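You operate a simulated robot arm through the tools that you are given. There is no shell and no other tool. Be economical: measure what you need, move in short steps, check, and stop when the job is done.

The job below is to be done with a simulated robot arm. You get a single attempt, and the scene is never put back.

## Task
Scrub the blue bowl with the dish brush, then rinse and dry it.
Fine: scrub till the stain is gone; dip the brush in the grey tub's suds (38 degrees); rinse in the white tub; dry it on the rubber mat with the drying cloth; brush and cloth back.

It is judged by the outcome, as a careful person would: the job done as asked, and still so three seconds after it is handed in. It fails if anything else is knocked over, pushed out of place, dropped, spilled or broken. Flat cloth is picked up by pressing the open fingertips on it (5 to 10 N) and closing them slowly along it; thin cloth reads only 2 to 8 mm in the jaws.

## Robot
A 6-joint arm with a two-finger parallel gripper, fixed in place. Base frame: the origin is at the foot of the arm, x ahead of it, y to its left, z up; the work surface is at about z = 0.799. Lengths are in m, angles in degrees, forces in N, time in s.
With the tool pointing down near the work surface it reaches from about 0.36 to 0.82 m from the base axis. Its first joint turns from -166.0 to 166.0 degrees. Payload 3.91 kg.
The TCP is the grasp point between the finger pads, 0.03 m short of the fingertips. In the tool frame z runs along the fingers and y along their closing line. Largest opening 0.11 m; finger width 0.02, thickness 0.01; the body of the gripper, 0.048 by 0.112 m, starts 0.055 m behind the TCP.
Orientation is that of the tool frame in the base frame, as a unit quaternion [x, y, z, w]. With the fingers straight down and closing along the base's y, the tool's x points along the base's -x, its y along +y and its z along -z.

## Interface
- The arm moves only by the tool arm_command. Its argument "steps" is a list of rows, each an object of numbers (a shift or turn left out is 0, a gripper value left out holds the last): "dx", "dy", "dz": the shift along the tool's x, y, z in cm; "wx", "wy", "wz": the turn, a rotation vector about the tool's x, y, z in degrees; "claw": the gripper command, from -1 (shut) to 1 (fully open), values between in proportion. In form: [{"dx": .., "dy": .., "dz": .., "wx": .., "wy": .., "wz": .., "claw": ..}, ...]. A call has 1 to 8 rows; each row is the pose to reach, as a shift and turn from the pose commanded when the call began, along the tool's axes at that moment. A row lasts 0.2 s, in which the tool goes at most 0.05 m and 8.6 degrees; a call with a longer step from one row to the next is refused whole, and so is a gripper value outside its range. Where a pose cannot be reached the arm comes as near as it can. A force on the tool above 40 N (or 10 N above the force at the start of the call, whichever is more), or a blocked arm, ends the call early, and 0.2 s more pass. The fingers move at their own pace (about 0.045 m/s each) and stop on an object; they squeeze with about 21 N. The grip force told is the motor's: it shows also when the fingers shut on nothing. Time passes only in rows, and 0.2 s behind the last, so rows that repeat a pose let the fingers close. The reply holds the time, the measured pose of the TCP, the force on the tool along the base axes, the opening and the grip force, in the units named above and with some noise.
- Cameras (640 x 400 px; columns grow to the right, rows downward): "scene" is fixed at [0.4012, -0.5005, 1.3885]; the picture's right is [0.98, -0.18, 0.00], its down [-0.08, -0.47, -0.88] and it looks along [0.16, 0.87, -0.47] (base axes); focal length 294 px, centre (320, 200). "wrist" rides on the gripper at [0.077, 0.007, -0.114] in the tool frame; the picture's right is [-0.09, 1.00, 0.00], its down [-0.80, -0.07, -0.60] and it looks along [-0.59, -0.05, 0.80] (tool axes); focal length 270 px, centre (320, 200). There is no depth. A picture from a camera that has moved, and an enlarged one, comes with that camera's place and axes in the base frame and with its lens.
- snapshot(camera): a new picture of that camera. It takes no simulated time.
- slide_trunk(by): slides the trunk up (or, below 0, down) by that many m; the arm rides with it, the base frame stays. It gives what a move gives, with no picture.
- enlarge(camera, box): a new picture of the part [left, top, right, bottom] of that camera's present view, enlarged. It takes no simulated time.
- job_done(): hands the job in; it is judged then, once.

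Work in short steps. Places have to be worked out from the pictures, the camera data and where the tool is seen: move nearer, look again, correct. Check each grasp and each placing, and mend what went wrong. You have 120 turns and 84 pictures in all, those below and enlarged ones among them. Open the gripper and draw the arm clear of the work before you hand the job in, unless the task says otherwise; then end with one line.

The tools are called after "Emit:" by a JSON object that holds its "method" and its "body". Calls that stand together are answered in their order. arm_command: Moves the arm, as the interface text tells. Its arguments: {"type":"object","properties":{"steps":{"type":"array","items":{"type":"object","properties":{"dx":{"type":"number"},"dy":{"type":"number"},"dz":{"type":"number"},"wx":{"type":"number"},"wy":{"type":"number"},"wz":{"type":"number"},"claw":{"type":"number"}}}}},"required":["steps"]} The other tools are called the same way: slide_trunk (by) slides the trunk up or down; snapshot (camera) takes a picture; enlarge (camera, box) takes an enlarged picture of a part of a camera's view; job_done () hands the job in.

At the start:

```text
t: 0.0
ee_pos: [0.5515, 0.0045, 1.1933]
orientation: [0.0, 1.0, 0.001, -0.001]
wrist_force: [0.2, 0.6, -0.6]
width: 0.1103
gripper_force: 0.0
trunk travel left (down, up): [-0.525, 0.085]
```

scene: 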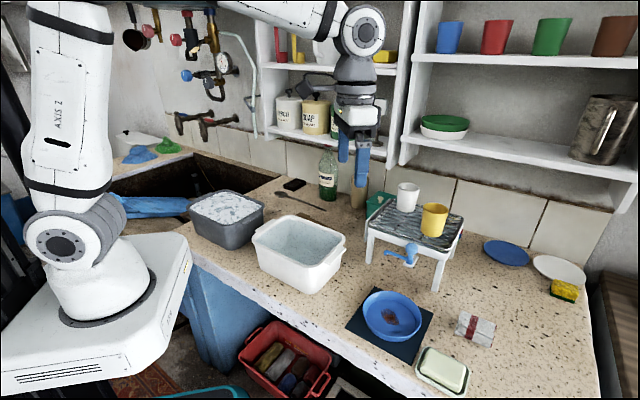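
wrist: 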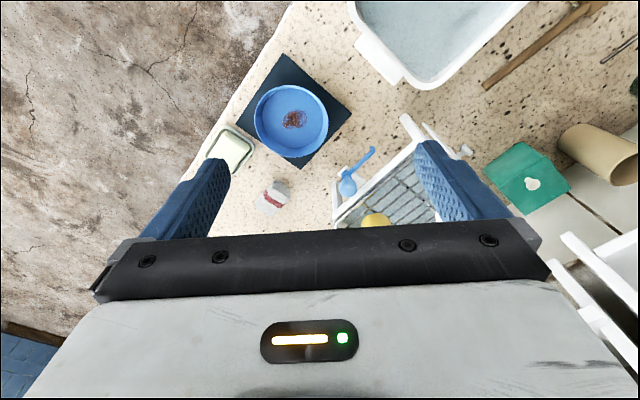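

I'll start by inspecting the scene closely to identify the brush, the cloth, the tubs and the mat.

Emit:
{"method": "enlarge", "body": {"camera": "scene", "box": [340, 160, 500, 260]}}

Emit:
{"method": "enlarge", "body": {"camera": "scene", "box": [100, 110, 340, 260]}}

Emit:
{"method": "enlarge", "body": {"camera": "scene", "box": [320, 250, 600, 400]}}

```text
4.00 times, centred on (420, 210) of scene
camera zoom: at [0.4012, -0.5005, 1.3885], right [0.98, -0.18, 0.0], down [-0.08, -0.47, -0.88], along [0.16, 0.87, -0.47], focal length 1174 px, centre (-80, 160)
```

zoom: 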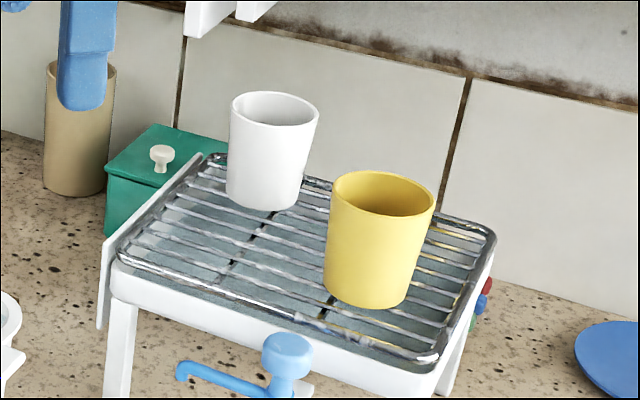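

```text
2.67 times, centred on (220, 185) of scene
camera zoom: at [0.4012, -0.5005, 1.3885], right [0.98, -0.18, 0.0], down [-0.08, -0.47, -0.88], along [0.16, 0.87, -0.47], focal length 782 px, centre (587, 240)
```

zoom: 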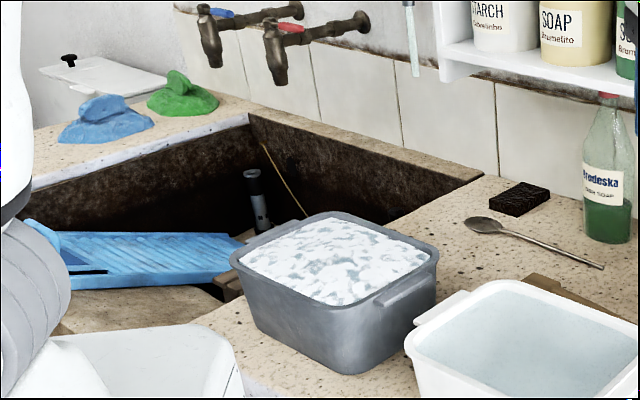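

```text
2.29 times, centred on (460, 325) of scene
camera zoom: at [0.4012, -0.5005, 1.3885], right [0.98, -0.18, 0.0], down [-0.08, -0.47, -0.88], along [0.16, 0.87, -0.47], focal length 671 px, centre (0, -86)
```

zoom: 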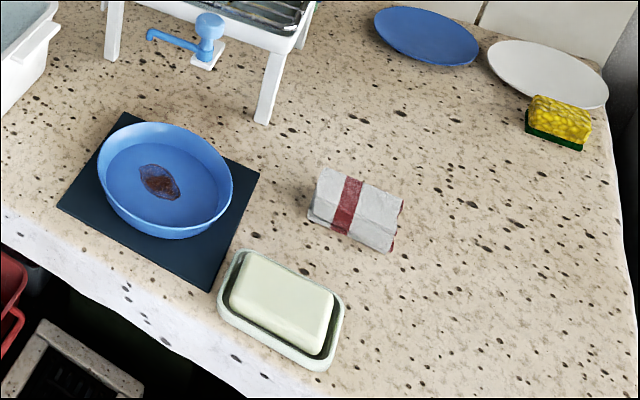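

The blue piece by the rack seems raised (about z 0.94); I'll look at it enlarged from the wrist view and from the scene view, and check the upper-left wall.

Emit:
{"method": "enlarge", "body": {"camera": "wrist", "box": [240, 80, 440, 230]}}

Emit:
{"method": "enlarge", "body": {"camera": "scene", "box": [375, 220, 455, 300]}}

Emit:
{"method": "enlarge", "body": {"camera": "scene", "box": [100, 0, 420, 200]}}

```text
2.67 times, centred on (340, 155) of wrist
camera zoom: at [0.4732, 0.0116, 1.3095], right [0.09, 1.0, 0.0], down [0.8, -0.07, 0.59], along [0.59, -0.05, -0.8], focal length 721 px, centre (267, 320)
```

zoom: 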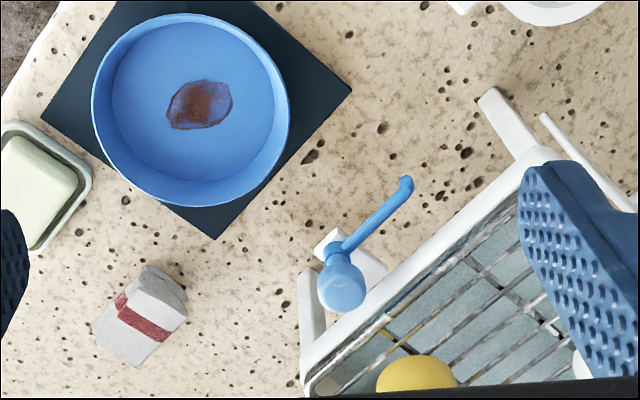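

```text
5.00 times, centred on (415, 260) of scene
camera zoom: at [0.4012, -0.5005, 1.3885], right [0.98, -0.18, 0.0], down [-0.08, -0.47, -0.88], along [0.16, 0.87, -0.47], focal length 1467 px, centre (-155, -100)
```

zoom: 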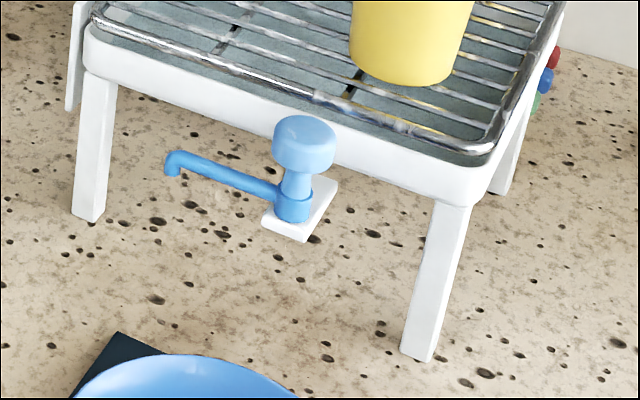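

```text
2.00 times, centred on (260, 100) of scene
camera zoom: at [0.4012, -0.5005, 1.3885], right [0.98, -0.18, 0.0], down [-0.08, -0.47, -0.88], along [0.16, 0.87, -0.47], focal length 587 px, centre (440, 400)
```

zoom: 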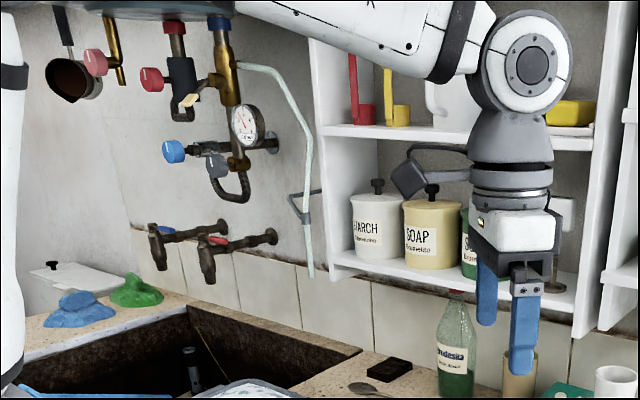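

The blue object is only a pump spout on a bracket; the long brown stick behind the white tub is a likely dish brush. I'll move the wrist camera that way (y +0.2, x −0.1) at height and look.

Emit:
{"method": "arm_command", "body": {"steps": [{"dx": 2, "dy": 4}, {"dx": 4, "dy": 8}, {"dx": 6, "dy": 12}, {"dx": 8, "dy": 16}, {"dx": 10, "dy": 20}, {"dx": 10, "dy": 20}]}}

Emit:
{"method": "snapshot", "body": {"camera": "wrist"}}

Emit:
{"method": "snapshot", "body": {"camera": "scene"}}

```text
t: 1.4
ee_pos: [0.451, 0.2036, 1.1938]
orientation: [0.0, 1.0, 0.001, 0.0]
wrist_force: [0.6, -0.6, 0.5]
width: 0.11
gripper_force: 0.1
trunk travel left (down, up): [-0.525, 0.085]
```

```text
75 pictures are left
camera wrist: at [0.3722, 0.2104, 1.3089], right [0.09, 1.0, 0.0], down [0.8, -0.07, 0.59], along [0.59, -0.05, -0.8], focal length 270 px, centre (320, 200)
```

wrist: 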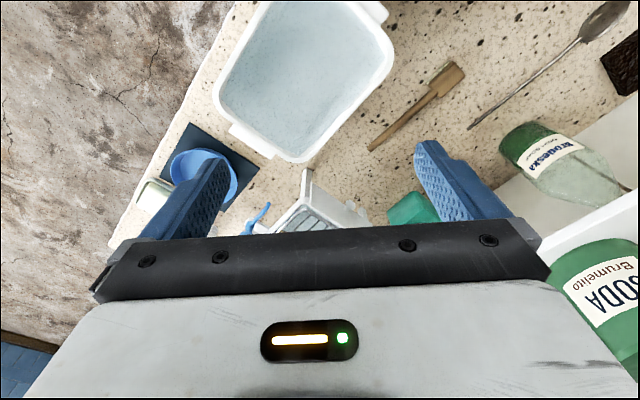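

```text
74 pictures are left
```

scene: 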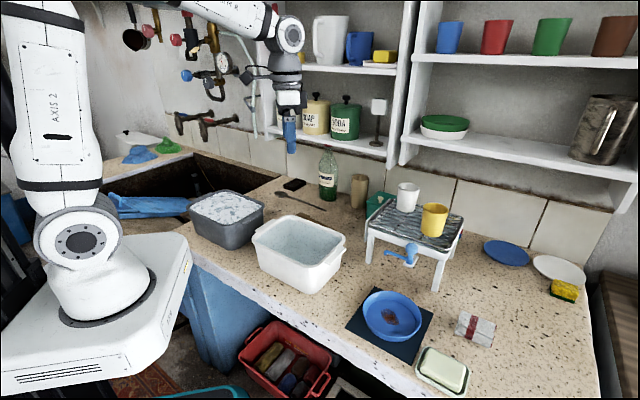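

Emit:
{"method": "enlarge", "body": {"camera": "wrist", "box": [350, 40, 490, 160]}}

```text
3.33 times, centred on (420, 100) of wrist
camera zoom: at [0.3722, 0.2104, 1.3089], right [0.09, 1.0, 0.0], down [0.8, -0.07, 0.59], along [0.59, -0.05, -0.8], focal length 901 px, centre (-13, 533)
```

zoom: 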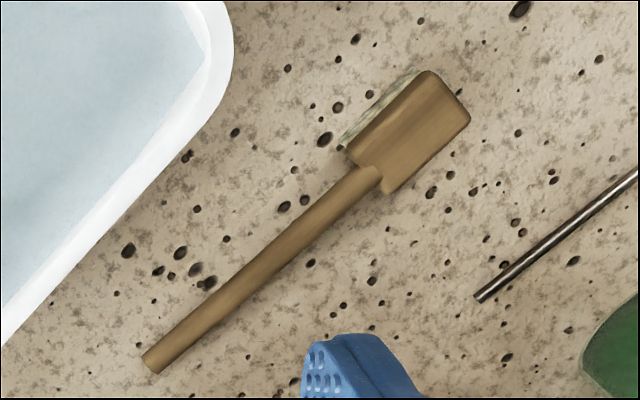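

That is the dish brush: wooden handle, pale bristles underneath, tail near (0.62, 0.29), head near (0.49, 0.42). I'll yaw the tool so the fingers close across the handle with the camera on the tail side, turning in two calls at height.

Emit:
{"method": "arm_command", "body": {"steps": [{"wz": -8.5, "dx": -1}, {"wz": -17, "dx": -2}, {"wz": -25.5, "dx": -3}, {"wz": -34, "dx": -4}, {"wz": -42.5, "dx": -5}, {"wz": -51, "dx": -6}, {"wz": -59.5, "dx": -7}, {"wz": -68, "dx": -8}]}}

Emit:
{"method": "arm_command", "body": {"steps": [{"wz": -8.1, "dz": 1.5}, {"wz": -16.2, "dz": 3}, {"wz": -24.3, "dz": 4.5}, {"wz": -32.4, "dz": 6}, {"wz": -40.5, "dz": 7.5}, {"wz": -48.6, "dz": 9}, {"wz": -56.7, "dz": 10}, {"wz": -64.8, "dz": 10}]}}

Emit:
{"method": "snapshot", "body": {"camera": "wrist"}}

Emit:
{"method": "snapshot", "body": {"camera": "scene"}}

```text
t: 3.2
ee_pos: [0.5294, 0.2046, 1.193]
orientation: [-0.56, 0.828, 0.0, 0.0]
wrist_force: [0.1, -0.2, -0.1]
width: 0.1101
gripper_force: 0.0
trunk travel left (down, up): [-0.525, 0.085]
```

```text
t: 5.0
ee_pos: [0.5307, 0.204, 1.0923]
orientation: [0.917, -0.399, 0.0, 0.0]
wrist_force: [0.5, 0.7, -0.4]
width: 0.11
gripper_force: 0.0
trunk travel left (down, up): [-0.525, 0.085]
```

```text
72 pictures are left
camera wrist: at [0.577, 0.1435, 1.2072], right [-0.79, -0.61, 0.0], down [-0.49, 0.64, 0.59], along [-0.37, 0.47, -0.8], focal length 270 px, centre (320, 200)
```

wrist: 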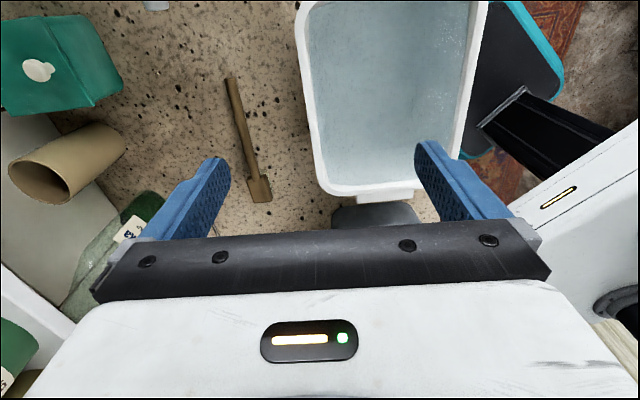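

```text
71 pictures are left
```

scene: 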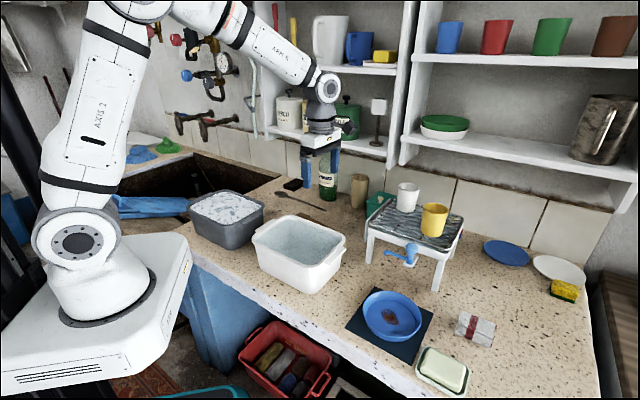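

The handle line agrees from both views (tail ≈ (0.619, 0.286), direction ≈132°). I move above a point 4 cm from the tail, half close the fingers, and drop to z ≈ 0.92 for a check.

Emit:
{"method": "arm_command", "body": {"steps": [{"dx": -1, "dy": -3, "dz": 2, "claw": 0.0}, {"dx": -2, "dy": -6, "dz": 5}, {"dx": -3, "dy": -9, "dz": 8}, {"dx": -4, "dy": -12.1, "dz": 11}, {"dx": -4, "dy": -12.1, "dz": 14}, {"dx": -4, "dy": -12.1, "dz": 17}, {"dx": -4, "dy": -12.1, "dz": 17}]}}

Emit:
{"method": "snapshot", "body": {"camera": "wrist"}}

Emit:
{"method": "enlarge", "body": {"camera": "scene", "box": [250, 100, 450, 250]}}

```text
t: 6.6
ee_pos: [0.59, 0.3163, 0.9218]
orientation: [0.916, -0.4, 0.0, 0.001]
wrist_force: [0.2, -0.5, -0.5]
width: 0.0551
gripper_force: 0.0
trunk travel left (down, up): [-0.525, 0.085]
```

```text
70 pictures are left
camera wrist: at [0.6361, 0.2551, 1.0364], right [-0.79, -0.61, 0.0], down [-0.49, 0.64, 0.59], along [-0.36, 0.47, -0.8], focal length 270 px, centre (320, 200)
```

wrist: 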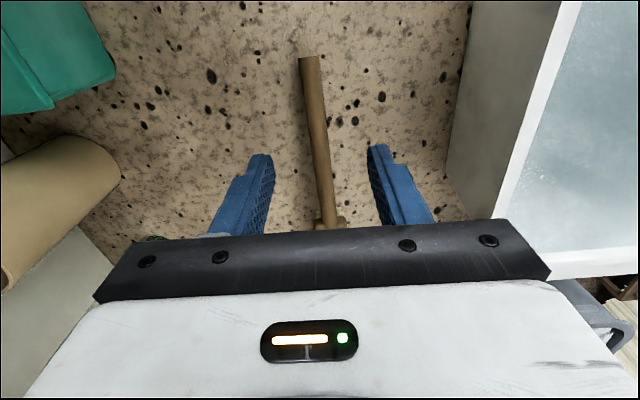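

```text
2.67 times, centred on (350, 175) of scene
camera zoom: at [0.4012, -0.5005, 1.3885], right [0.98, -0.18, 0.0], down [-0.08, -0.47, -0.88], along [0.16, 0.87, -0.47], focal length 782 px, centre (240, 267)
```

zoom: 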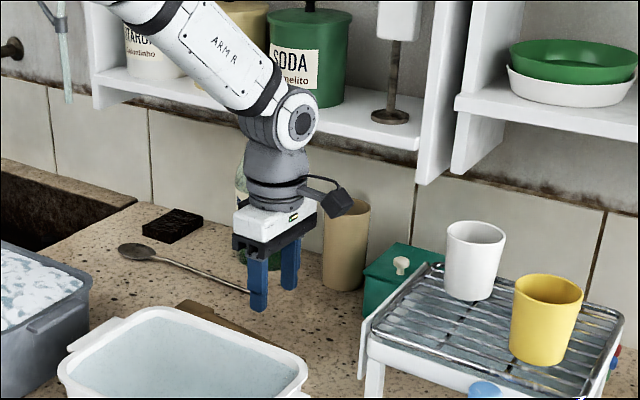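

The handle is centred to within 3 mm; triangulation says the tail rests on the counter (z≈0.81) with the head end higher (≈0.835). I tilt the tool 20° (body toward the tail) so later pitching into the bowl is easier, and descend over the handle.

Emit:
{"method": "arm_command", "body": {"steps": [{"wy": -7, "dy": -0.3, "dz": 1.5}, {"wy": -14, "dy": -0.3, "dz": 3}, {"wy": -20, "dy": -0.3, "dz": 4.5}, {"wy": -20, "dy": -0.3, "dz": 6}, {"wy": -20, "dy": -0.3, "dz": 7.5}, {"wy": -20, "dy": -0.3, "dz": 8.5}, {"wy": -20, "dy": -0.3, "dz": 8.5}]}}

Emit:
{"method": "snapshot", "body": {"camera": "wrist"}}

```text
t: 8.2
ee_pos: [0.5939, 0.3192, 0.8385]
orientation: [0.903, -0.394, -0.159, -0.07]
wrist_force: [-0.8, 0.5, 0.6]
width: 0.0549
gripper_force: 0.0
trunk travel left (down, up): [-0.525, 0.085]
```

```text
68 pictures are left
camera wrist: at [0.6634, 0.2328, 0.9207], right [-0.79, -0.62, 0.03], down [-0.32, 0.45, 0.83], along [-0.53, 0.65, -0.55], focal length 270 px, centre (320, 200)
```

wrist: 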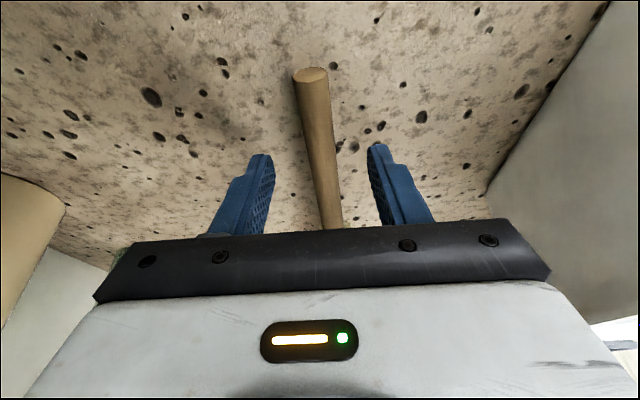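

Handle sits between the fingertips; lower 4 mm more and close.

Emit:
{"method": "arm_command", "body": {"steps": [{"dx": 0.15, "dz": 0.4}, {"dx": 0.15, "dz": 0.4, "claw": -0.4}, {"dx": 0.15, "dz": 0.4, "claw": -0.7}, {"dx": 0.15, "dz": 0.4, "claw": -1}, {"dx": 0.15, "dz": 0.4, "claw": -1}, {"dx": 0.15, "dz": 0.4, "claw": -1}]}}

```text
t: 9.6
ee_pos: [0.5943, 0.3189, 0.8346]
orientation: [0.902, -0.394, -0.159, -0.069]
wrist_force: [-0.1, -1.1, -0.5]
width: 0.0148
gripper_force: 20.7
trunk travel left (down, up): [-0.525, 0.085]
```

Handle gripped (14.8 mm). Lift straight up 12 cm and look.

Emit:
{"method": "arm_command", "body": {"steps": [{"dx": -0.5, "dz": -1.4}, {"dx": -1, "dz": -2.8}, {"dx": -2, "dz": -5.6}, {"dx": -3.1, "dz": -8.5}, {"dx": -4.1, "dz": -11.3}, {"dx": -4.1, "dz": -11.3}]}}

Emit:
{"method": "snapshot", "body": {"camera": "wrist"}}

Emit:
{"method": "enlarge", "body": {"camera": "scene", "box": [180, 100, 440, 290]}}

```text
t: 11.0
ee_pos: [0.5932, 0.3156, 0.9564]
orientation: [0.902, -0.395, -0.159, -0.068]
wrist_force: [-0.7, 0.0, -0.2]
width: 0.015
gripper_force: 21.1
trunk travel left (down, up): [-0.525, 0.085]
```

```text
67 pictures are left
camera wrist: at [0.663, 0.2307, 1.0382], right [-0.79, -0.62, 0.03], down [-0.32, 0.45, 0.83], along [-0.53, 0.65, -0.55], focal length 270 px, centre (320, 200)
```

wrist: 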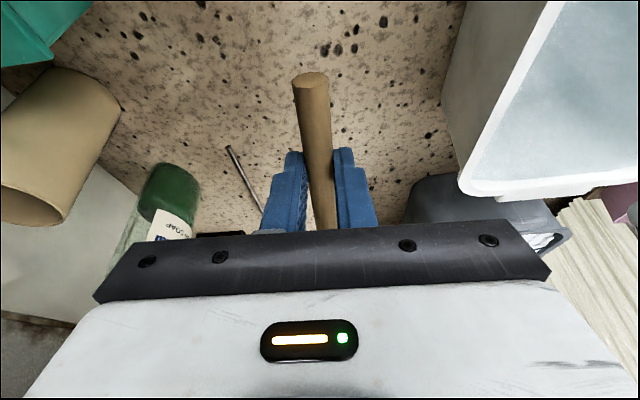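

```text
2.11 times, centred on (310, 195) of scene
camera zoom: at [0.4012, -0.5005, 1.3885], right [0.98, -0.18, 0.0], down [-0.08, -0.47, -0.88], along [0.16, 0.87, -0.47], focal length 618 px, centre (341, 210)
```

zoom: 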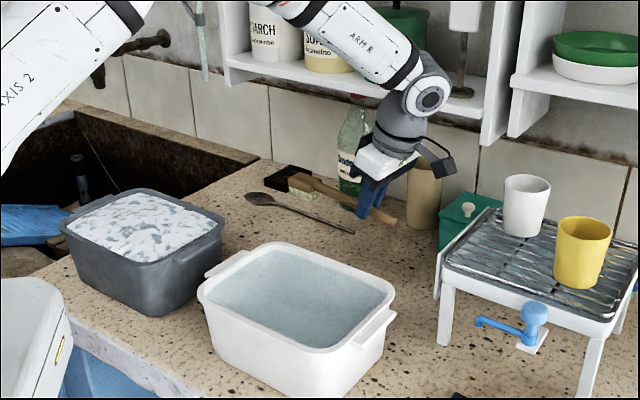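

The brush is held well. Now carry it over toward the grey tub (tub centre about (0.24, 0.43)), keeping it high over the white tub's corner.

Emit:
{"method": "arm_command", "body": {"steps": [{"dx": -1.7, "dy": 1.8, "dz": -1.5}, {"dx": -4.5, "dy": 4.5, "dz": -1}, {"dx": -8, "dy": 8, "dz": 0}, {"dx": -11, "dy": 11.5, "dz": 1}, {"dx": -14, "dy": 15, "dz": 2}, {"dx": -17, "dy": 18.3, "dz": 3}, {"dx": -17, "dy": 18.3, "dz": 3}]}}

Emit:
{"method": "snapshot", "body": {"camera": "wrist"}}

Emit:
{"method": "enlarge", "body": {"camera": "scene", "box": [140, 80, 400, 290]}}

```text
refused: row 3 steps farther than a row can; nothing moved
```

```text
65 pictures are left
camera wrist: at [0.663, 0.2307, 1.0382], right [-0.79, -0.62, 0.03], down [-0.32, 0.45, 0.83], along [-0.53, 0.65, -0.55], focal length 270 px, centre (320, 200)
```

wrist: 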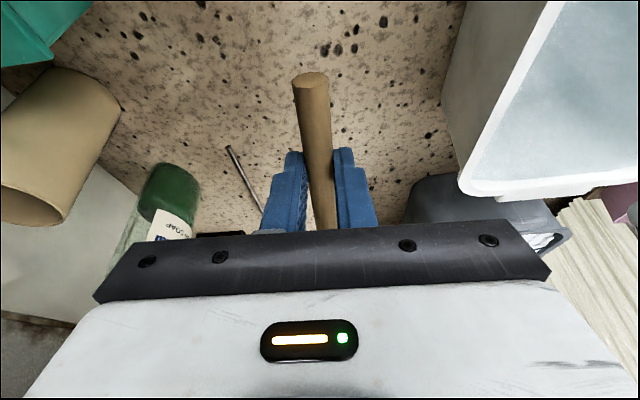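

```text
1.90 times, centred on (270, 185) of scene
camera zoom: at [0.4012, -0.5005, 1.3885], right [0.98, -0.18, 0.0], down [-0.08, -0.47, -0.88], along [0.16, 0.87, -0.47], focal length 559 px, centre (415, 229)
```

zoom: 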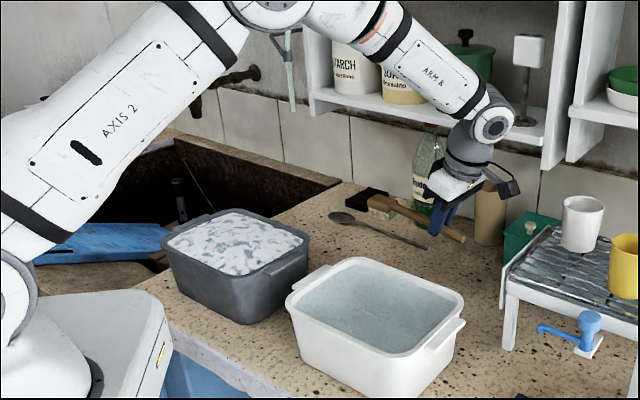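

Step sizes were too large; I repeat with even 3.6 cm rows.

Emit:
{"method": "arm_command", "body": {"steps": [{"dx": -2.5, "dy": 1.8, "dz": -1.5}, {"dx": -5, "dy": 4.8, "dz": -1}, {"dx": -7.5, "dy": 7.8, "dz": 0}, {"dx": -10, "dy": 10.6, "dz": 0.8}, {"dx": -12.5, "dy": 13.2, "dz": 1.6}, {"dx": -15, "dy": 15.8, "dz": 2.3}, {"dx": -17, "dy": 18.3, "dz": 3}, {"dx": -17, "dy": 18.3, "dz": 3}]}}

Emit:
{"method": "snapshot", "body": {"camera": "wrist"}}

Emit:
{"method": "enlarge", "body": {"camera": "scene", "box": [140, 100, 380, 270]}}

```text
t: 12.8
ee_pos: [0.3439, 0.3169, 0.9852]
orientation: [0.902, -0.395, -0.159, -0.069]
wrist_force: [-0.6, 0.5, -0.3]
width: 0.0149
gripper_force: 20.0
trunk travel left (down, up): [-0.525, 0.085]
```

```text
63 pictures are left
camera wrist: at [0.4139, 0.2311, 1.0675], right [-0.79, -0.62, 0.03], down [-0.32, 0.45, 0.83], along [-0.53, 0.65, -0.55], focal length 270 px, centre (320, 200)
```

wrist: 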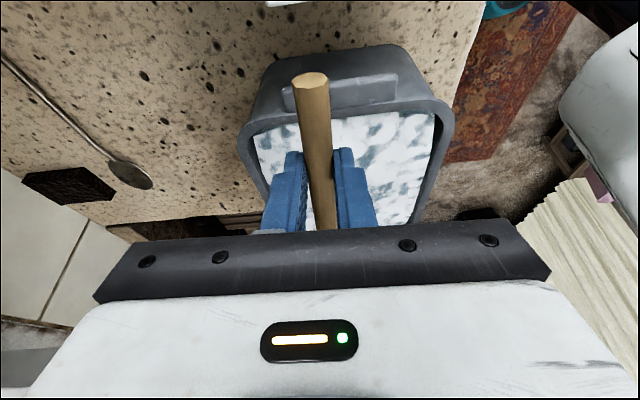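

```text
2.35 times, centred on (260, 185) of scene
camera zoom: at [0.4012, -0.5005, 1.3885], right [0.98, -0.18, 0.0], down [-0.08, -0.47, -0.88], along [0.16, 0.87, -0.47], focal length 690 px, centre (461, 235)
```

zoom: 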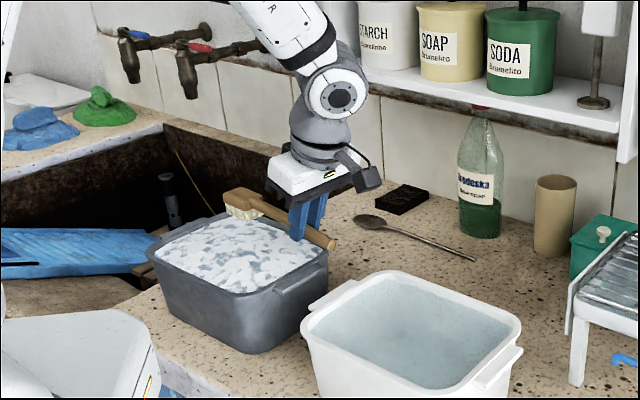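

The head is above the tub. Pitch the brush head-down by ~39° while rising 3 cm and moving 2.5 cm inward, then look before dipping.

Emit:
{"method": "arm_command", "body": {"steps": [{"dx": -1, "dz": -2}, {"dx": -2.5, "dz": -2, "wy": 7.8}, {"dx": -3.4, "dz": -1.95, "wy": 15.6}, {"dx": -3.4, "dz": -1.95, "wy": 23.4}, {"dx": -3.4, "dz": -1.95, "wy": 31.2}, {"dx": -3.4, "dz": -1.95, "wy": 39}, {"dx": -3.4, "dz": -1.95, "wy": 39}]}}

Emit:
{"method": "snapshot", "body": {"camera": "wrist"}}

Emit:
{"method": "enlarge", "body": {"camera": "scene", "box": [160, 110, 340, 240]}}

```text
t: 14.4
ee_pos: [0.3283, 0.3372, 1.0136]
orientation: [0.904, -0.395, 0.152, 0.067]
wrist_force: [0.3, 1.0, -1.3]
width: 0.0149
gripper_force: 20.9
trunk travel left (down, up): [-0.525, 0.085]
```

```text
61 pictures are left
camera wrist: at [0.3456, 0.3068, 1.1487], right [-0.79, -0.62, -0.03], down [-0.59, 0.75, 0.3], along [-0.16, 0.25, -0.95], focal length 270 px, centre (320, 200)
```

wrist: 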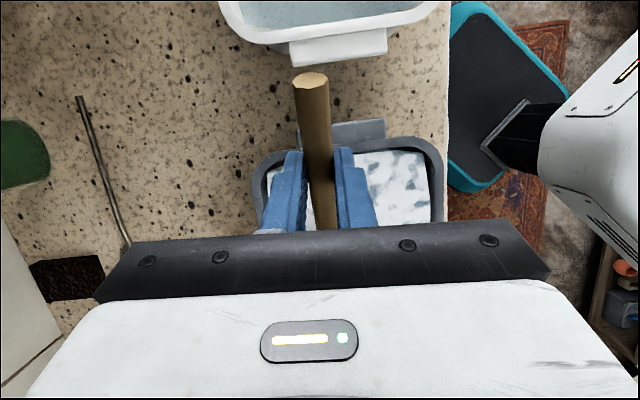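

```text
3.08 times, centred on (250, 175) of scene
camera zoom: at [0.4012, -0.5005, 1.3885], right [0.98, -0.18, 0.0], down [-0.08, -0.47, -0.88], along [0.16, 0.87, -0.47], focal length 903 px, centre (535, 277)
```

zoom: 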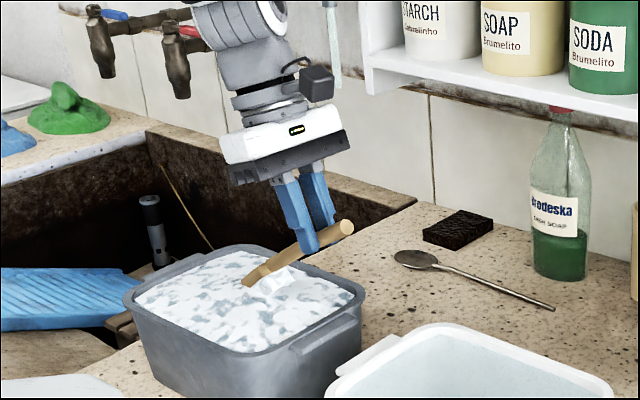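

Bristles hover just at the suds. Dip 4.5 cm straight down, wiggle a little, and watch the force.

Emit:
{"method": "arm_command", "body": {"steps": [{"dx": -0.65, "dz": 1.9}, {"dx": -1.1, "dz": 3.2}, {"dx": -1.5, "dz": 4.3}, {"dx": -1.5, "dz": 4.3, "dy": 0.8}, {"dx": -1.5, "dz": 4.3, "dy": -0.8}, {"dx": -1.5, "dz": 4.3}, {"dx": -1.5, "dz": 4.3}]}}

Emit:
{"method": "enlarge", "body": {"camera": "scene", "box": [160, 110, 340, 240]}}

```text
t: 16.0
ee_pos: [0.3255, 0.3382, 0.969]
orientation: [0.903, -0.396, 0.151, 0.066]
wrist_force: [-0.1, 0.1, -0.9]
width: 0.0146
gripper_force: 21.0
trunk travel left (down, up): [-0.525, 0.085]
```

```text
3.08 times, centred on (250, 175) of scene
camera zoom: at [0.4012, -0.5005, 1.3885], right [0.98, -0.18, 0.0], down [-0.08, -0.47, -0.88], along [0.16, 0.87, -0.47], focal length 903 px, centre (535, 277)
```

zoom: 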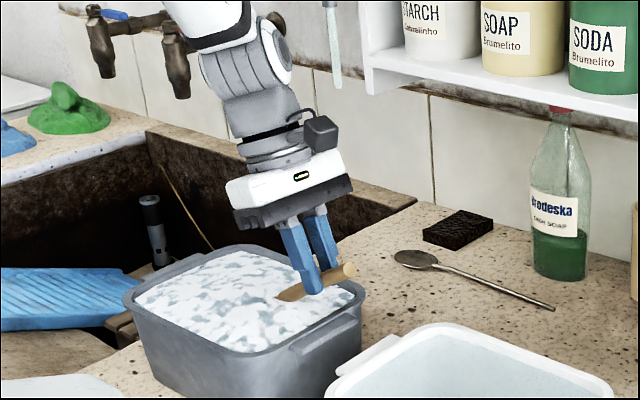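

The head is submerged in suds. Lift 8 cm and let it drip a moment above the tub.

Emit:
{"method": "arm_command", "body": {"steps": [{"dx": 0.9, "dz": -2.5}, {"dx": 1.8, "dz": -5}, {"dx": 2.6, "dz": -7.6}, {"dx": 2.6, "dz": -7.6}, {"dx": 2.6, "dz": -7.6}, {"dx": 2.6, "dz": -7.6}, {"dx": 2.6, "dz": -7.6}, {"dx": 2.6, "dz": -7.6}]}}

Emit:
{"method": "enlarge", "body": {"camera": "scene", "box": [160, 90, 340, 240]}}

```text
t: 17.8
ee_pos: [0.328, 0.336, 1.0486]
orientation: [0.904, -0.395, 0.151, 0.067]
wrist_force: [0.5, 0.5, -0.2]
width: 0.015
gripper_force: 21.0
trunk travel left (down, up): [-0.525, 0.085]
```

```text
2.67 times, centred on (250, 165) of scene
camera zoom: at [0.4012, -0.5005, 1.3885], right [0.98, -0.18, 0.0], down [-0.08, -0.47, -0.88], along [0.16, 0.87, -0.47], focal length 782 px, centre (507, 293)
```

zoom: 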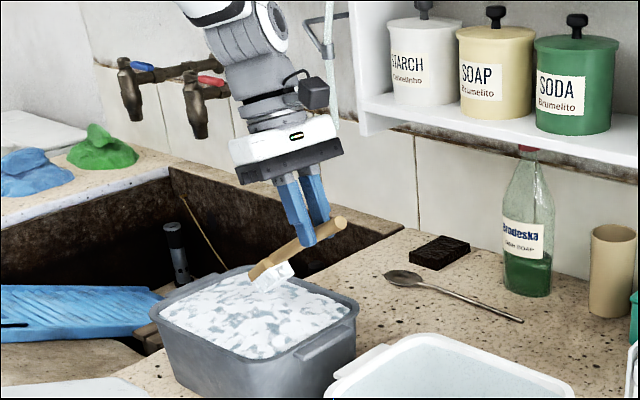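

The bristles are loaded with suds. Now carry the brush toward the bowl, yawing about the vertical as I go (first half).

Emit:
{"method": "arm_command", "body": {"steps": [{"dx": 4.16, "dy": 1.21, "dz": 0.9, "wx": -2.6, "wz": 7.57}, {"dx": 8.33, "dy": 2.42, "dz": 1.81, "wx": -5.2, "wz": 15.14}, {"dx": 12.5, "dy": 3.63, "dz": 2.72, "wx": -7.8, "wz": 22.7}, {"dx": 16.65, "dy": 4.83, "dz": 3.63, "wx": -10.4, "wz": 30.3}, {"dx": 20.8, "dy": 6.04, "dz": 4.53, "wx": -13, "wz": 37.85}, {"dx": 25, "dy": 7.25, "dz": 5.44, "wx": -15.6, "wz": 45.4}, {"dx": 25, "dy": 7.25, "dz": 5.44, "wx": -15.6, "wz": 45.4}]}}

```text
t: 19.4
ee_pos: [0.4453, 0.1006, 1.0798]
orientation: [-0.664, 0.729, -0.112, -0.122]
wrist_force: [0.0, -0.1, 0.0]
width: 0.0147
gripper_force: 20.9
trunk travel left (down, up): [-0.525, 0.085]
```

Second half toward the bowl, ending with the head above it, tail toward the robot/front side.

Emit:
{"method": "arm_command", "body": {"steps": [{"dx": 3.32, "dy": -2.43, "dz": 1.5, "wx": -2.17, "wz": 6.3}, {"dx": 6.63, "dy": -4.87, "dz": 3, "wx": -4.34, "wz": 12.6}, {"dx": 9.95, "dy": -7.3, "dz": 4.5, "wx": -6.5, "wz": 18.9}, {"dx": 13.27, "dy": -9.73, "dz": 6, "wx": -8.7, "wz": 25.2}, {"dx": 16.6, "dy": -12.17, "dz": 7.5, "wx": -10.85, "wz": 31.5}, {"dx": 19.9, "dy": -14.6, "dz": 9, "wx": -13, "wz": 37.8}, {"dx": 19.9, "dy": -14.6, "dz": 9, "wx": -13, "wz": 37.8}]}}

Emit:
{"method": "snapshot", "body": {"camera": "wrist"}}

Emit:
{"method": "enlarge", "body": {"camera": "scene", "box": [300, 200, 500, 390]}}

```text
t: 21.0
ee_pos: [0.5708, -0.132, 1.0592]
orientation: [-0.374, 0.912, -0.063, -0.153]
wrist_force: [0.4, 0.9, 0.2]
width: 0.0148
gripper_force: 21.3
trunk travel left (down, up): [-0.525, 0.085]
```

```text
57 pictures are left
camera wrist: at [0.5403, -0.151, 1.1924], right [-0.64, 0.77, -0.03], down [0.73, 0.62, 0.3], along [0.25, 0.17, -0.95], focal length 270 px, centre (320, 200)
```

wrist: 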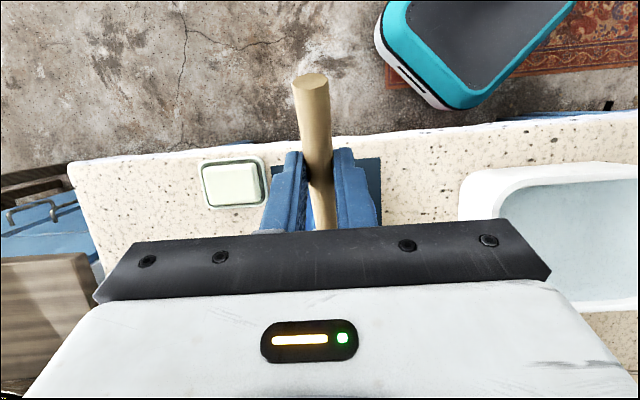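

```text
2.11 times, centred on (400, 295) of scene
camera zoom: at [0.4012, -0.5005, 1.3885], right [0.98, -0.18, 0.0], down [-0.08, -0.47, -0.88], along [0.16, 0.87, -0.47], focal length 618 px, centre (152, 0)
```

zoom: 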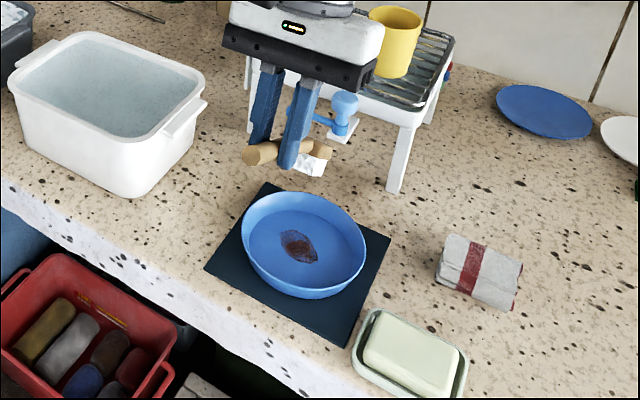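

Head is above the stain (≈(0.65, −0.05)); the bowl is shallow, so I flatten the brush pitch by 11° for better bristle contact and descend 8 cm for a check.

Emit:
{"method": "arm_command", "body": {"steps": [{"dx": -0.1, "dz": 2.1, "wy": -4}, {"dx": -0.2, "dz": 4.2, "wy": -8}, {"dx": -0.3, "dz": 6.3, "wy": -11}, {"dx": -0.34, "dz": 8.3, "wy": -11}, {"dx": -0.34, "dz": 8.3, "wy": -11}]}}

Emit:
{"method": "enlarge", "body": {"camera": "scene", "box": [330, 230, 450, 350]}}

```text
t: 22.2
ee_pos: [0.5551, -0.1457, 0.9793]
orientation: [-0.38, 0.923, -0.026, -0.064]
wrist_force: [0.6, 0.3, -1.1]
width: 0.0148
gripper_force: 21.1
trunk travel left (down, up): [-0.525, 0.085]
```

```text
3.33 times, centred on (390, 290) of scene
camera zoom: at [0.4012, -0.5005, 1.3885], right [0.98, -0.18, 0.0], down [-0.08, -0.47, -0.88], along [0.16, 0.87, -0.47], focal length 978 px, centre (87, -100)
```

zoom: 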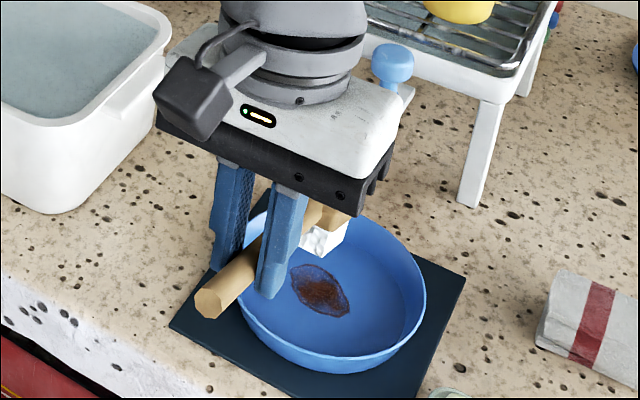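

Bristles are above the stain. Descend 5.5 cm to near contact.

Emit:
{"method": "arm_command", "body": {"steps": [{"dx": -0.28, "dz": 2}, {"dx": -0.56, "dz": 4}, {"dx": -0.7, "dz": 5}, {"dx": -0.77, "dz": 5.5}, {"dx": -0.77, "dz": 5.5}]}}

Emit:
{"method": "enlarge", "body": {"camera": "scene", "box": [330, 250, 450, 350]}}

```text
t: 23.4
ee_pos: [0.5534, -0.1439, 0.9258]
orientation: [-0.381, 0.922, -0.026, -0.064]
wrist_force: [0.6, 0.6, -1.6]
width: 0.015
gripper_force: 21.1
trunk travel left (down, up): [-0.525, 0.085]
```

```text
4.00 times, centred on (390, 300) of scene
camera zoom: at [0.4012, -0.5005, 1.3885], right [0.98, -0.18, 0.0], down [-0.08, -0.47, -0.88], along [0.16, 0.87, -0.47], focal length 1174 px, centre (40, -200)
```

zoom: 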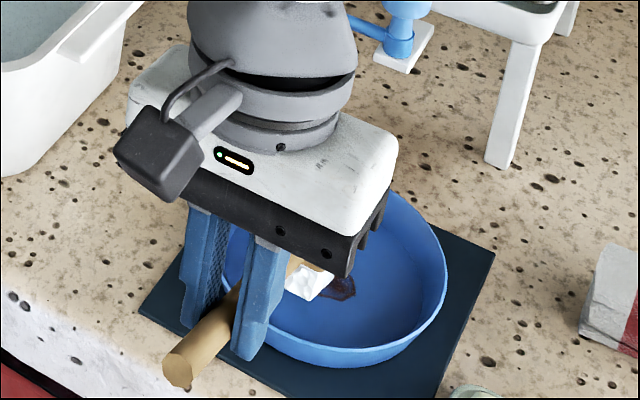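

Almost there; lower 8 mm more, then read the force.

Emit:
{"method": "arm_command", "body": {"steps": [{"dx": -0.06, "dz": 0.4}, {"dx": -0.11, "dz": 0.8}, {"dx": -0.11, "dz": 0.8}]}}

```text
t: 24.2
ee_pos: [0.5556, -0.1455, 0.9162]
orientation: [-0.38, 0.922, -0.026, -0.064]
wrist_force: [0.6, -0.1, 0.0]
width: 0.0149
gripper_force: 21.2
trunk travel left (down, up): [-0.525, 0.085]
```

Emit:
{"method": "arm_command", "body": {"steps": [{"dx": -0.06, "dz": 0.4}, {"dx": -0.08, "dz": 0.6}, {"dx": -0.08, "dz": 0.6}]}}

Emit:
{"method": "enlarge", "body": {"camera": "scene", "box": [330, 250, 450, 350]}}

```text
t: 25.0
ee_pos: [0.5562, -0.1461, 0.911]
orientation: [-0.38, 0.922, -0.027, -0.064]
wrist_force: [-0.5, -0.2, 5.2]
width: 0.0146
gripper_force: 20.7
trunk travel left (down, up): [-0.525, 0.085]
```

```text
4.00 times, centred on (390, 300) of scene
camera zoom: at [0.4012, -0.5005, 1.3885], right [0.98, -0.18, 0.0], down [-0.08, -0.47, -0.88], along [0.16, 0.87, -0.47], focal length 1174 px, centre (40, -200)
```

zoom: 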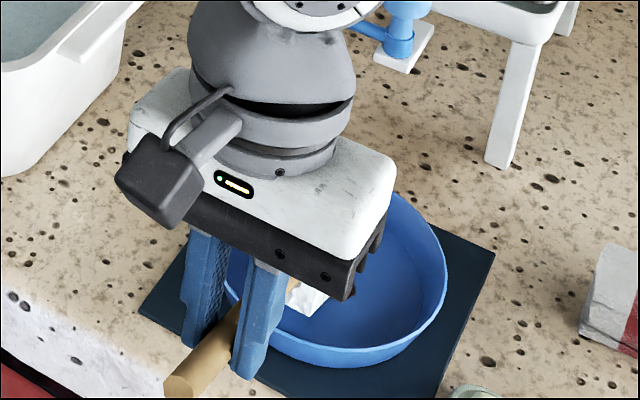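

Contact made at 5 N, bristles on the stain. Scrub with forward/back and sideways strokes at this pressure.

Emit:
{"method": "arm_command", "body": {"steps": [{"dx": -1.3, "dz": -0.15}, {"dx": 0.8, "dz": 0.15}, {"dx": -1.3, "dz": -0.15, "dy": 1}, {"dx": 0.5, "dz": 0.1, "dy": 1}, {"dx": -1.3, "dz": -0.15, "dy": -1}, {"dx": 0.5, "dz": 0.1, "dy": -1}, {"dx": -1.0, "dz": -0.1, "dy": 0}, {"dx": 0, "dz": 0.02}]}}

Emit:
{"method": "arm_command", "body": {"steps": [{"dx": -1.3, "dz": -0.15}, {"dx": 0.8, "dz": 0.15}, {"dx": -1.3, "dz": -0.15, "dy": 1}, {"dx": 0.5, "dz": 0.1, "dy": 1}, {"dx": -1.3, "dz": -0.15, "dy": -1}, {"dx": 0.5, "dz": 0.1, "dy": -1}, {"dx": -1.0, "dz": -0.1, "dy": 0}, {"dx": 0, "dz": 0.02}]}}

Emit:
{"method": "enlarge", "body": {"camera": "scene", "box": [330, 250, 450, 350]}}

```text
t: 26.8
ee_pos: [0.5559, -0.1473, 0.9094]
orientation: [-0.38, 0.922, -0.026, -0.065]
wrist_force: [0.0, 0.0, -0.3]
width: 0.015
gripper_force: 21.2
trunk travel left (down, up): [-0.525, 0.085]
```

```text
t: 28.6
ee_pos: [0.5547, -0.1453, 0.9106]
orientation: [-0.38, 0.922, -0.028, -0.065]
wrist_force: [0.6, 0.0, -1.0]
width: 0.015
gripper_force: 20.9
trunk travel left (down, up): [-0.525, 0.085]
```

```text
4.00 times, centred on (390, 300) of scene
camera zoom: at [0.4012, -0.5005, 1.3885], right [0.98, -0.18, 0.0], down [-0.08, -0.47, -0.88], along [0.16, 0.87, -0.47], focal length 1174 px, centre (40, -200)
```

zoom: 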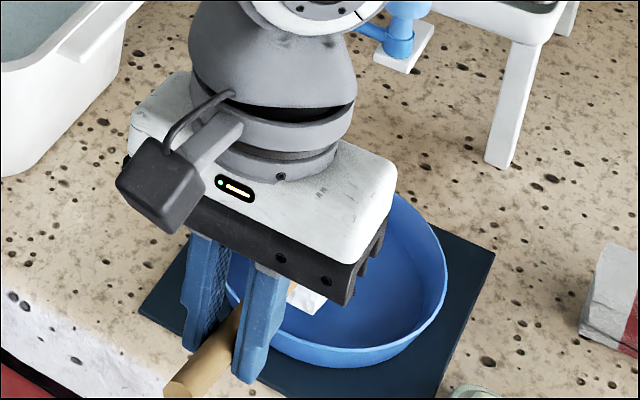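

Contact was lost (0 N). Press 5 mm deeper and read again.

Emit:
{"method": "arm_command", "body": {"steps": [{"dx": -0.04, "dz": 0.25}, {"dx": -0.07, "dz": 0.5}, {"dx": -0.07, "dz": 0.5}]}}

```text
t: 29.4
ee_pos: [0.5549, -0.146, 0.9042]
orientation: [-0.38, 0.922, -0.028, -0.064]
wrist_force: [-1.1, -1.2, 5.8]
width: 0.015
gripper_force: 21.6
trunk travel left (down, up): [-0.525, 0.085]
```

Contact again at 6 N; scrub with circular strokes, pressing slightly.

Emit:
{"method": "arm_command", "body": {"steps": [{"dx": -1.0, "dz": -0.05}, {"dx": 0.6, "dz": 0.15}, {"dx": -1.0, "dz": 0, "dy": 0.9}, {"dx": 0.5, "dz": 0.2, "dy": 0.9}, {"dx": -1.0, "dz": 0, "dy": -0.9}, {"dx": 0.5, "dz": 0.2, "dy": -0.9}, {"dx": -0.8, "dz": 0.05, "dy": 0}, {"dx": 0, "dz": 0.2}]}}

Emit:
{"method": "arm_command", "body": {"steps": [{"dx": -1.0, "dz": -0.05}, {"dx": 0.6, "dz": 0.15}, {"dx": -1.0, "dz": 0, "dy": 0.9}, {"dx": 0.5, "dz": 0.2, "dy": 0.9}, {"dx": -1.0, "dz": 0, "dy": -0.9}, {"dx": 0.5, "dz": 0.2, "dy": -0.9}, {"dx": -0.8, "dz": 0.05, "dy": 0}, {"dx": 0, "dz": 0.1}]}}

```text
t: 31.2
ee_pos: [0.5524, -0.1457, 0.9019]
orientation: [-0.38, 0.922, -0.027, -0.065]
wrist_force: [-0.9, -0.1, -0.2]
width: 0.0149
gripper_force: 20.5
trunk travel left (down, up): [-0.525, 0.085]
```

```text
t: 33.0
ee_pos: [0.5555, -0.1453, 0.903]
orientation: [-0.38, 0.922, -0.027, -0.065]
wrist_force: [0.1, 1.2, -0.3]
width: 0.0148
gripper_force: 21.0
trunk travel left (down, up): [-0.525, 0.085]
```

Force is gone again, so the brush may be rotating in the grip. Lift up and back to inspect the stain and the brush.

Emit:
{"method": "arm_command", "body": {"steps": [{"dx": 0.3, "dz": -2.5}, {"dx": 0.7, "dz": -5}, {"dx": 1, "dz": -7.5}, {"dx": 1.2, "dz": -9}, {"dx": 1.2, "dz": -9}]}}

Emit:
{"method": "enlarge", "body": {"camera": "scene", "box": [320, 210, 460, 350]}}

```text
t: 34.2
ee_pos: [0.556, -0.1447, 0.9926]
orientation: [-0.38, 0.922, -0.027, -0.064]
wrist_force: [0.3, 0.2, -0.9]
width: 0.0149
gripper_force: 21.0
trunk travel left (down, up): [-0.525, 0.085]
```

```text
2.86 times, centred on (390, 280) of scene
camera zoom: at [0.4012, -0.5005, 1.3885], right [0.98, -0.18, 0.0], down [-0.08, -0.47, -0.88], along [0.16, 0.87, -0.47], focal length 838 px, centre (120, -29)
```

zoom: 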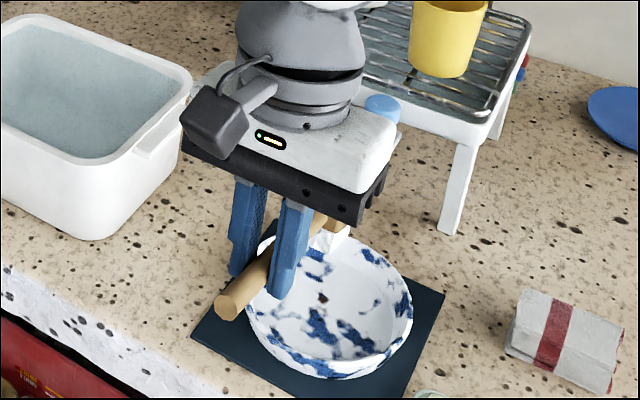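

Excellent: the bowl is covered in suds and only a small spot remains at ≈(0.661, −0.043). Go back down 1 cm further forward and scrub there.

Emit:
{"method": "arm_command", "body": {"steps": [{"dx": -1.3, "dz": 2.5}, {"dx": -1.6, "dz": 5}, {"dx": -1.9, "dz": 7.2}, {"dx": -2.1, "dz": 8.2}, {"dx": -2.2, "dz": 8.8}, {"dx": -2.2, "dz": 8.8}]}}

```text
t: 35.6
ee_pos: [0.564, -0.139, 0.902]
orientation: [-0.38, 0.922, -0.026, -0.065]
wrist_force: [0.0, 0.5, -0.4]
width: 0.0151
gripper_force: 21.2
trunk travel left (down, up): [-0.525, 0.085]
```

Emit:
{"method": "arm_command", "body": {"steps": [{"dx": -0.04, "dz": 0.25}, {"dx": -0.07, "dz": 0.5}, {"dx": -0.07, "dz": 0.5}]}}

```text
t: 36.4
ee_pos: [0.5626, -0.14, 0.896]
orientation: [-0.38, 0.922, -0.027, -0.064]
wrist_force: [-0.7, -1.8, 5.2]
width: 0.0152
gripper_force: 20.7
trunk travel left (down, up): [-0.525, 0.085]
```

Contact at 5 N on the spot; scrub.

Emit:
{"method": "arm_command", "body": {"steps": [{"dx": -0.8, "dz": 0.0}, {"dx": 0.6, "dz": 0.15}, {"dx": -0.8, "dz": 0, "dy": 0.8}, {"dx": 0.6, "dz": 0.2, "dy": 0.8}, {"dx": -0.8, "dz": 0, "dy": -0.8}, {"dx": 0.6, "dz": 0.2, "dy": -0.8}, {"dx": -0.8, "dz": 0.05, "dy": 0}, {"dx": 0, "dz": 0.25}]}}

Emit:
{"method": "arm_command", "body": {"steps": [{"dx": -0.8, "dz": 0.0}, {"dx": 0.6, "dz": 0.15}, {"dx": -0.8, "dz": 0, "dy": 0.8}, {"dx": 0.6, "dz": 0.2, "dy": 0.8}, {"dx": -0.8, "dz": 0, "dy": -0.8}, {"dx": 0.6, "dz": 0.2, "dy": -0.8}, {"dx": -0.8, "dz": 0.05, "dy": 0}, {"dx": 0, "dz": 0.1}]}}

Emit:
{"method": "arm_command", "body": {"steps": [{"dx": 0.3, "dz": -2.5}, {"dx": 0.7, "dz": -5}, {"dx": 1, "dz": -7.5}, {"dx": 1.3, "dz": -10}, {"dx": 1.3, "dz": -10}]}}

Emit:
{"method": "enlarge", "body": {"camera": "scene", "box": [320, 210, 460, 350]}}

```text
t: 38.2
ee_pos: [0.5625, -0.1376, 0.8944]
orientation: [-0.381, 0.922, -0.026, -0.065]
wrist_force: [-0.5, -0.9, 2.8]
width: 0.0146
gripper_force: 21.4
trunk travel left (down, up): [-0.525, 0.085]
```

```text
t: 40.0
ee_pos: [0.5623, -0.1393, 0.8938]
orientation: [-0.379, 0.923, -0.028, -0.064]
wrist_force: [-0.6, 1.0, 0.3]
width: 0.0148
gripper_force: 21.3
trunk travel left (down, up): [-0.525, 0.085]
```

```text
t: 41.2
ee_pos: [0.5626, -0.1387, 0.9948]
orientation: [-0.379, 0.923, -0.026, -0.065]
wrist_force: [-0.4, -0.3, -0.6]
width: 0.0148
gripper_force: 20.9
trunk travel left (down, up): [-0.525, 0.085]
```

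```text
2.86 times, centred on (390, 280) of scene
camera zoom: at [0.4012, -0.5005, 1.3885], right [0.98, -0.18, 0.0], down [-0.08, -0.47, -0.88], along [0.16, 0.87, -0.47], focal length 838 px, centre (120, -29)
```

zoom: 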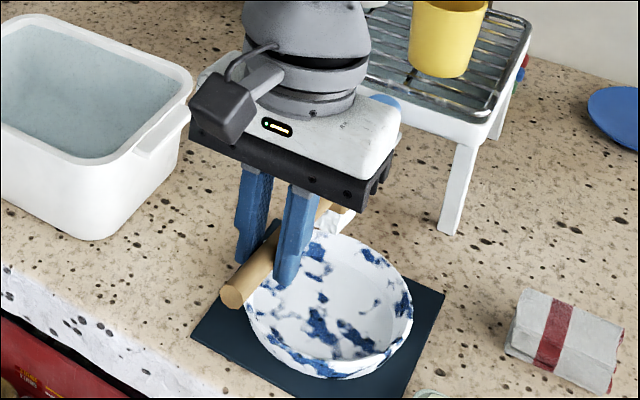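

Emit:
{"method": "enlarge", "body": {"camera": "scene", "box": [360, 275, 430, 345]}}

```text
5.71 times, centred on (395, 310) of scene
camera zoom: at [0.4012, -0.5005, 1.3885], right [0.98, -0.18, 0.0], down [-0.08, -0.47, -0.88], along [0.16, 0.87, -0.47], focal length 1677 px, centre (-109, -429)
```

zoom: 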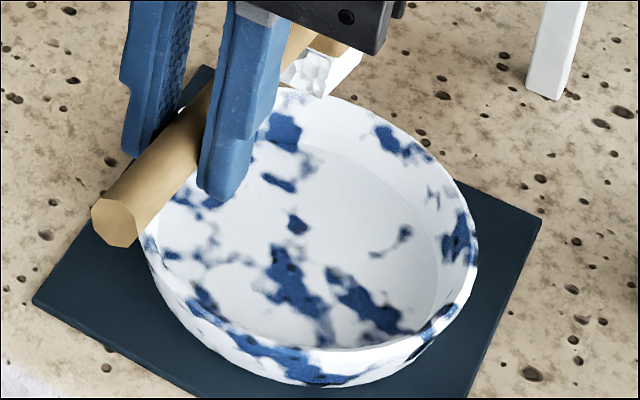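

The stain is gone and the whole bowl is sudsy. Now return the brush: rise and yaw back toward its original direction.

Emit:
{"method": "arm_command", "body": {"steps": [{"dx": 0.5, "dy": 0, "dz": -3.5, "wx": 1.1, "wz": -7.9}, {"dx": 0.3, "dy": 1.5, "dz": -6, "wx": 2.2, "wz": -15.8}, {"dx": -0.7, "dy": 3, "dz": -6.6, "wx": 3.3, "wz": -23.7}, {"dx": -1.4, "dy": 4.5, "dz": -6.6, "wx": 4.4, "wz": -31.6}, {"dx": -2.1, "dy": 6, "dz": -6.6, "wx": 5.5, "wz": -39.5}, {"dx": -2.8, "dy": 7.5, "dz": -6.6, "wx": 6.6, "wz": -47.4}, {"dx": -4, "dy": 9.2, "dz": -6.6, "wx": 7.7, "wz": -55.3}, {"dx": -4, "dy": 9.2, "dz": -6.6, "wx": 8.8, "wz": -63.2}]}}

```text
t: 43.0
ee_pos: [0.5315, -0.0395, 1.0525]
orientation: [0.811, -0.58, 0.056, 0.041]
wrist_force: [0.8, 1.1, -0.9]
width: 0.0147
gripper_force: 20.8
trunk travel left (down, up): [-0.525, 0.085]
```

Emit:
{"method": "arm_command", "body": {"steps": [{"dx": -4.04, "dy": -2.16, "dz": -0.06, "wx": 0.42, "wz": -3}, {"dx": -8.08, "dy": -4.31, "dz": -0.12, "wx": 0.84, "wz": -6}, {"dx": -12.1, "dy": -6.47, "dz": -0.17, "wx": 1.26, "wz": -9}, {"dx": -16.15, "dy": -8.63, "dz": -0.23, "wx": 1.68, "wz": -12}, {"dx": -20.2, "dy": -10.8, "dz": -0.29, "wx": 2.1, "wz": -15}, {"dx": -24.2, "dy": -12.94, "dz": -0.35, "wx": 2.5, "wz": -18}, {"dx": -28.3, "dy": -15.1, "dz": -0.4, "wx": 2.9, "wz": -21}, {"dx": -32.3, "dy": -17.25, "dz": -0.46, "wx": 3.3, "wz": -23.8}]}}

Emit:
{"method": "enlarge", "body": {"camera": "scene", "box": [240, 110, 440, 240]}}

Emit:
{"method": "snapshot", "body": {"camera": "wrist"}}

```text
t: 44.8
ee_pos: [0.5925, 0.319, 1.0124]
orientation: [0.914, -0.4, 0.063, 0.03]
wrist_force: [-0.5, -0.2, -0.8]
width: 0.0147
gripper_force: 20.8
trunk travel left (down, up): [-0.525, 0.085]
```

```text
3.08 times, centred on (340, 175) of scene
camera zoom: at [0.4012, -0.5005, 1.3885], right [0.98, -0.18, 0.0], down [-0.08, -0.47, -0.88], along [0.16, 0.87, -0.47], focal length 903 px, centre (258, 277)
```

zoom: 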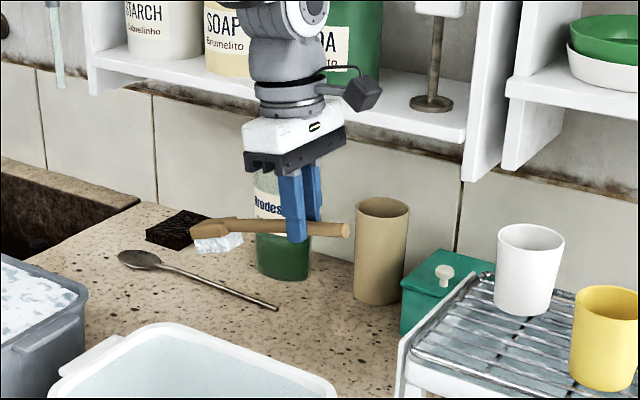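

```text
47 pictures are left
camera wrist: at [0.6284, 0.272, 1.1365], right [-0.79, -0.61, -0.01], down [-0.54, 0.69, 0.48], along [-0.29, 0.38, -0.88], focal length 270 px, centre (320, 200)
```

wrist: 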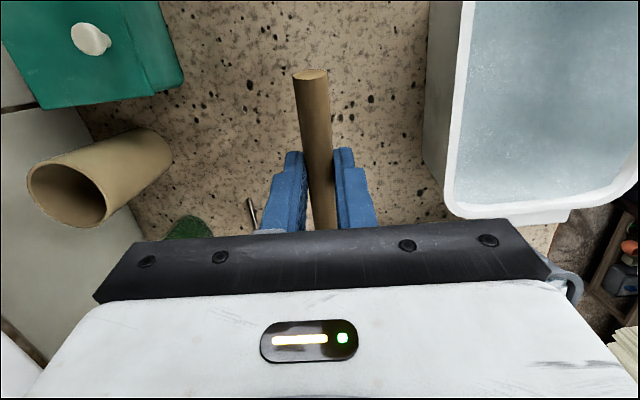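

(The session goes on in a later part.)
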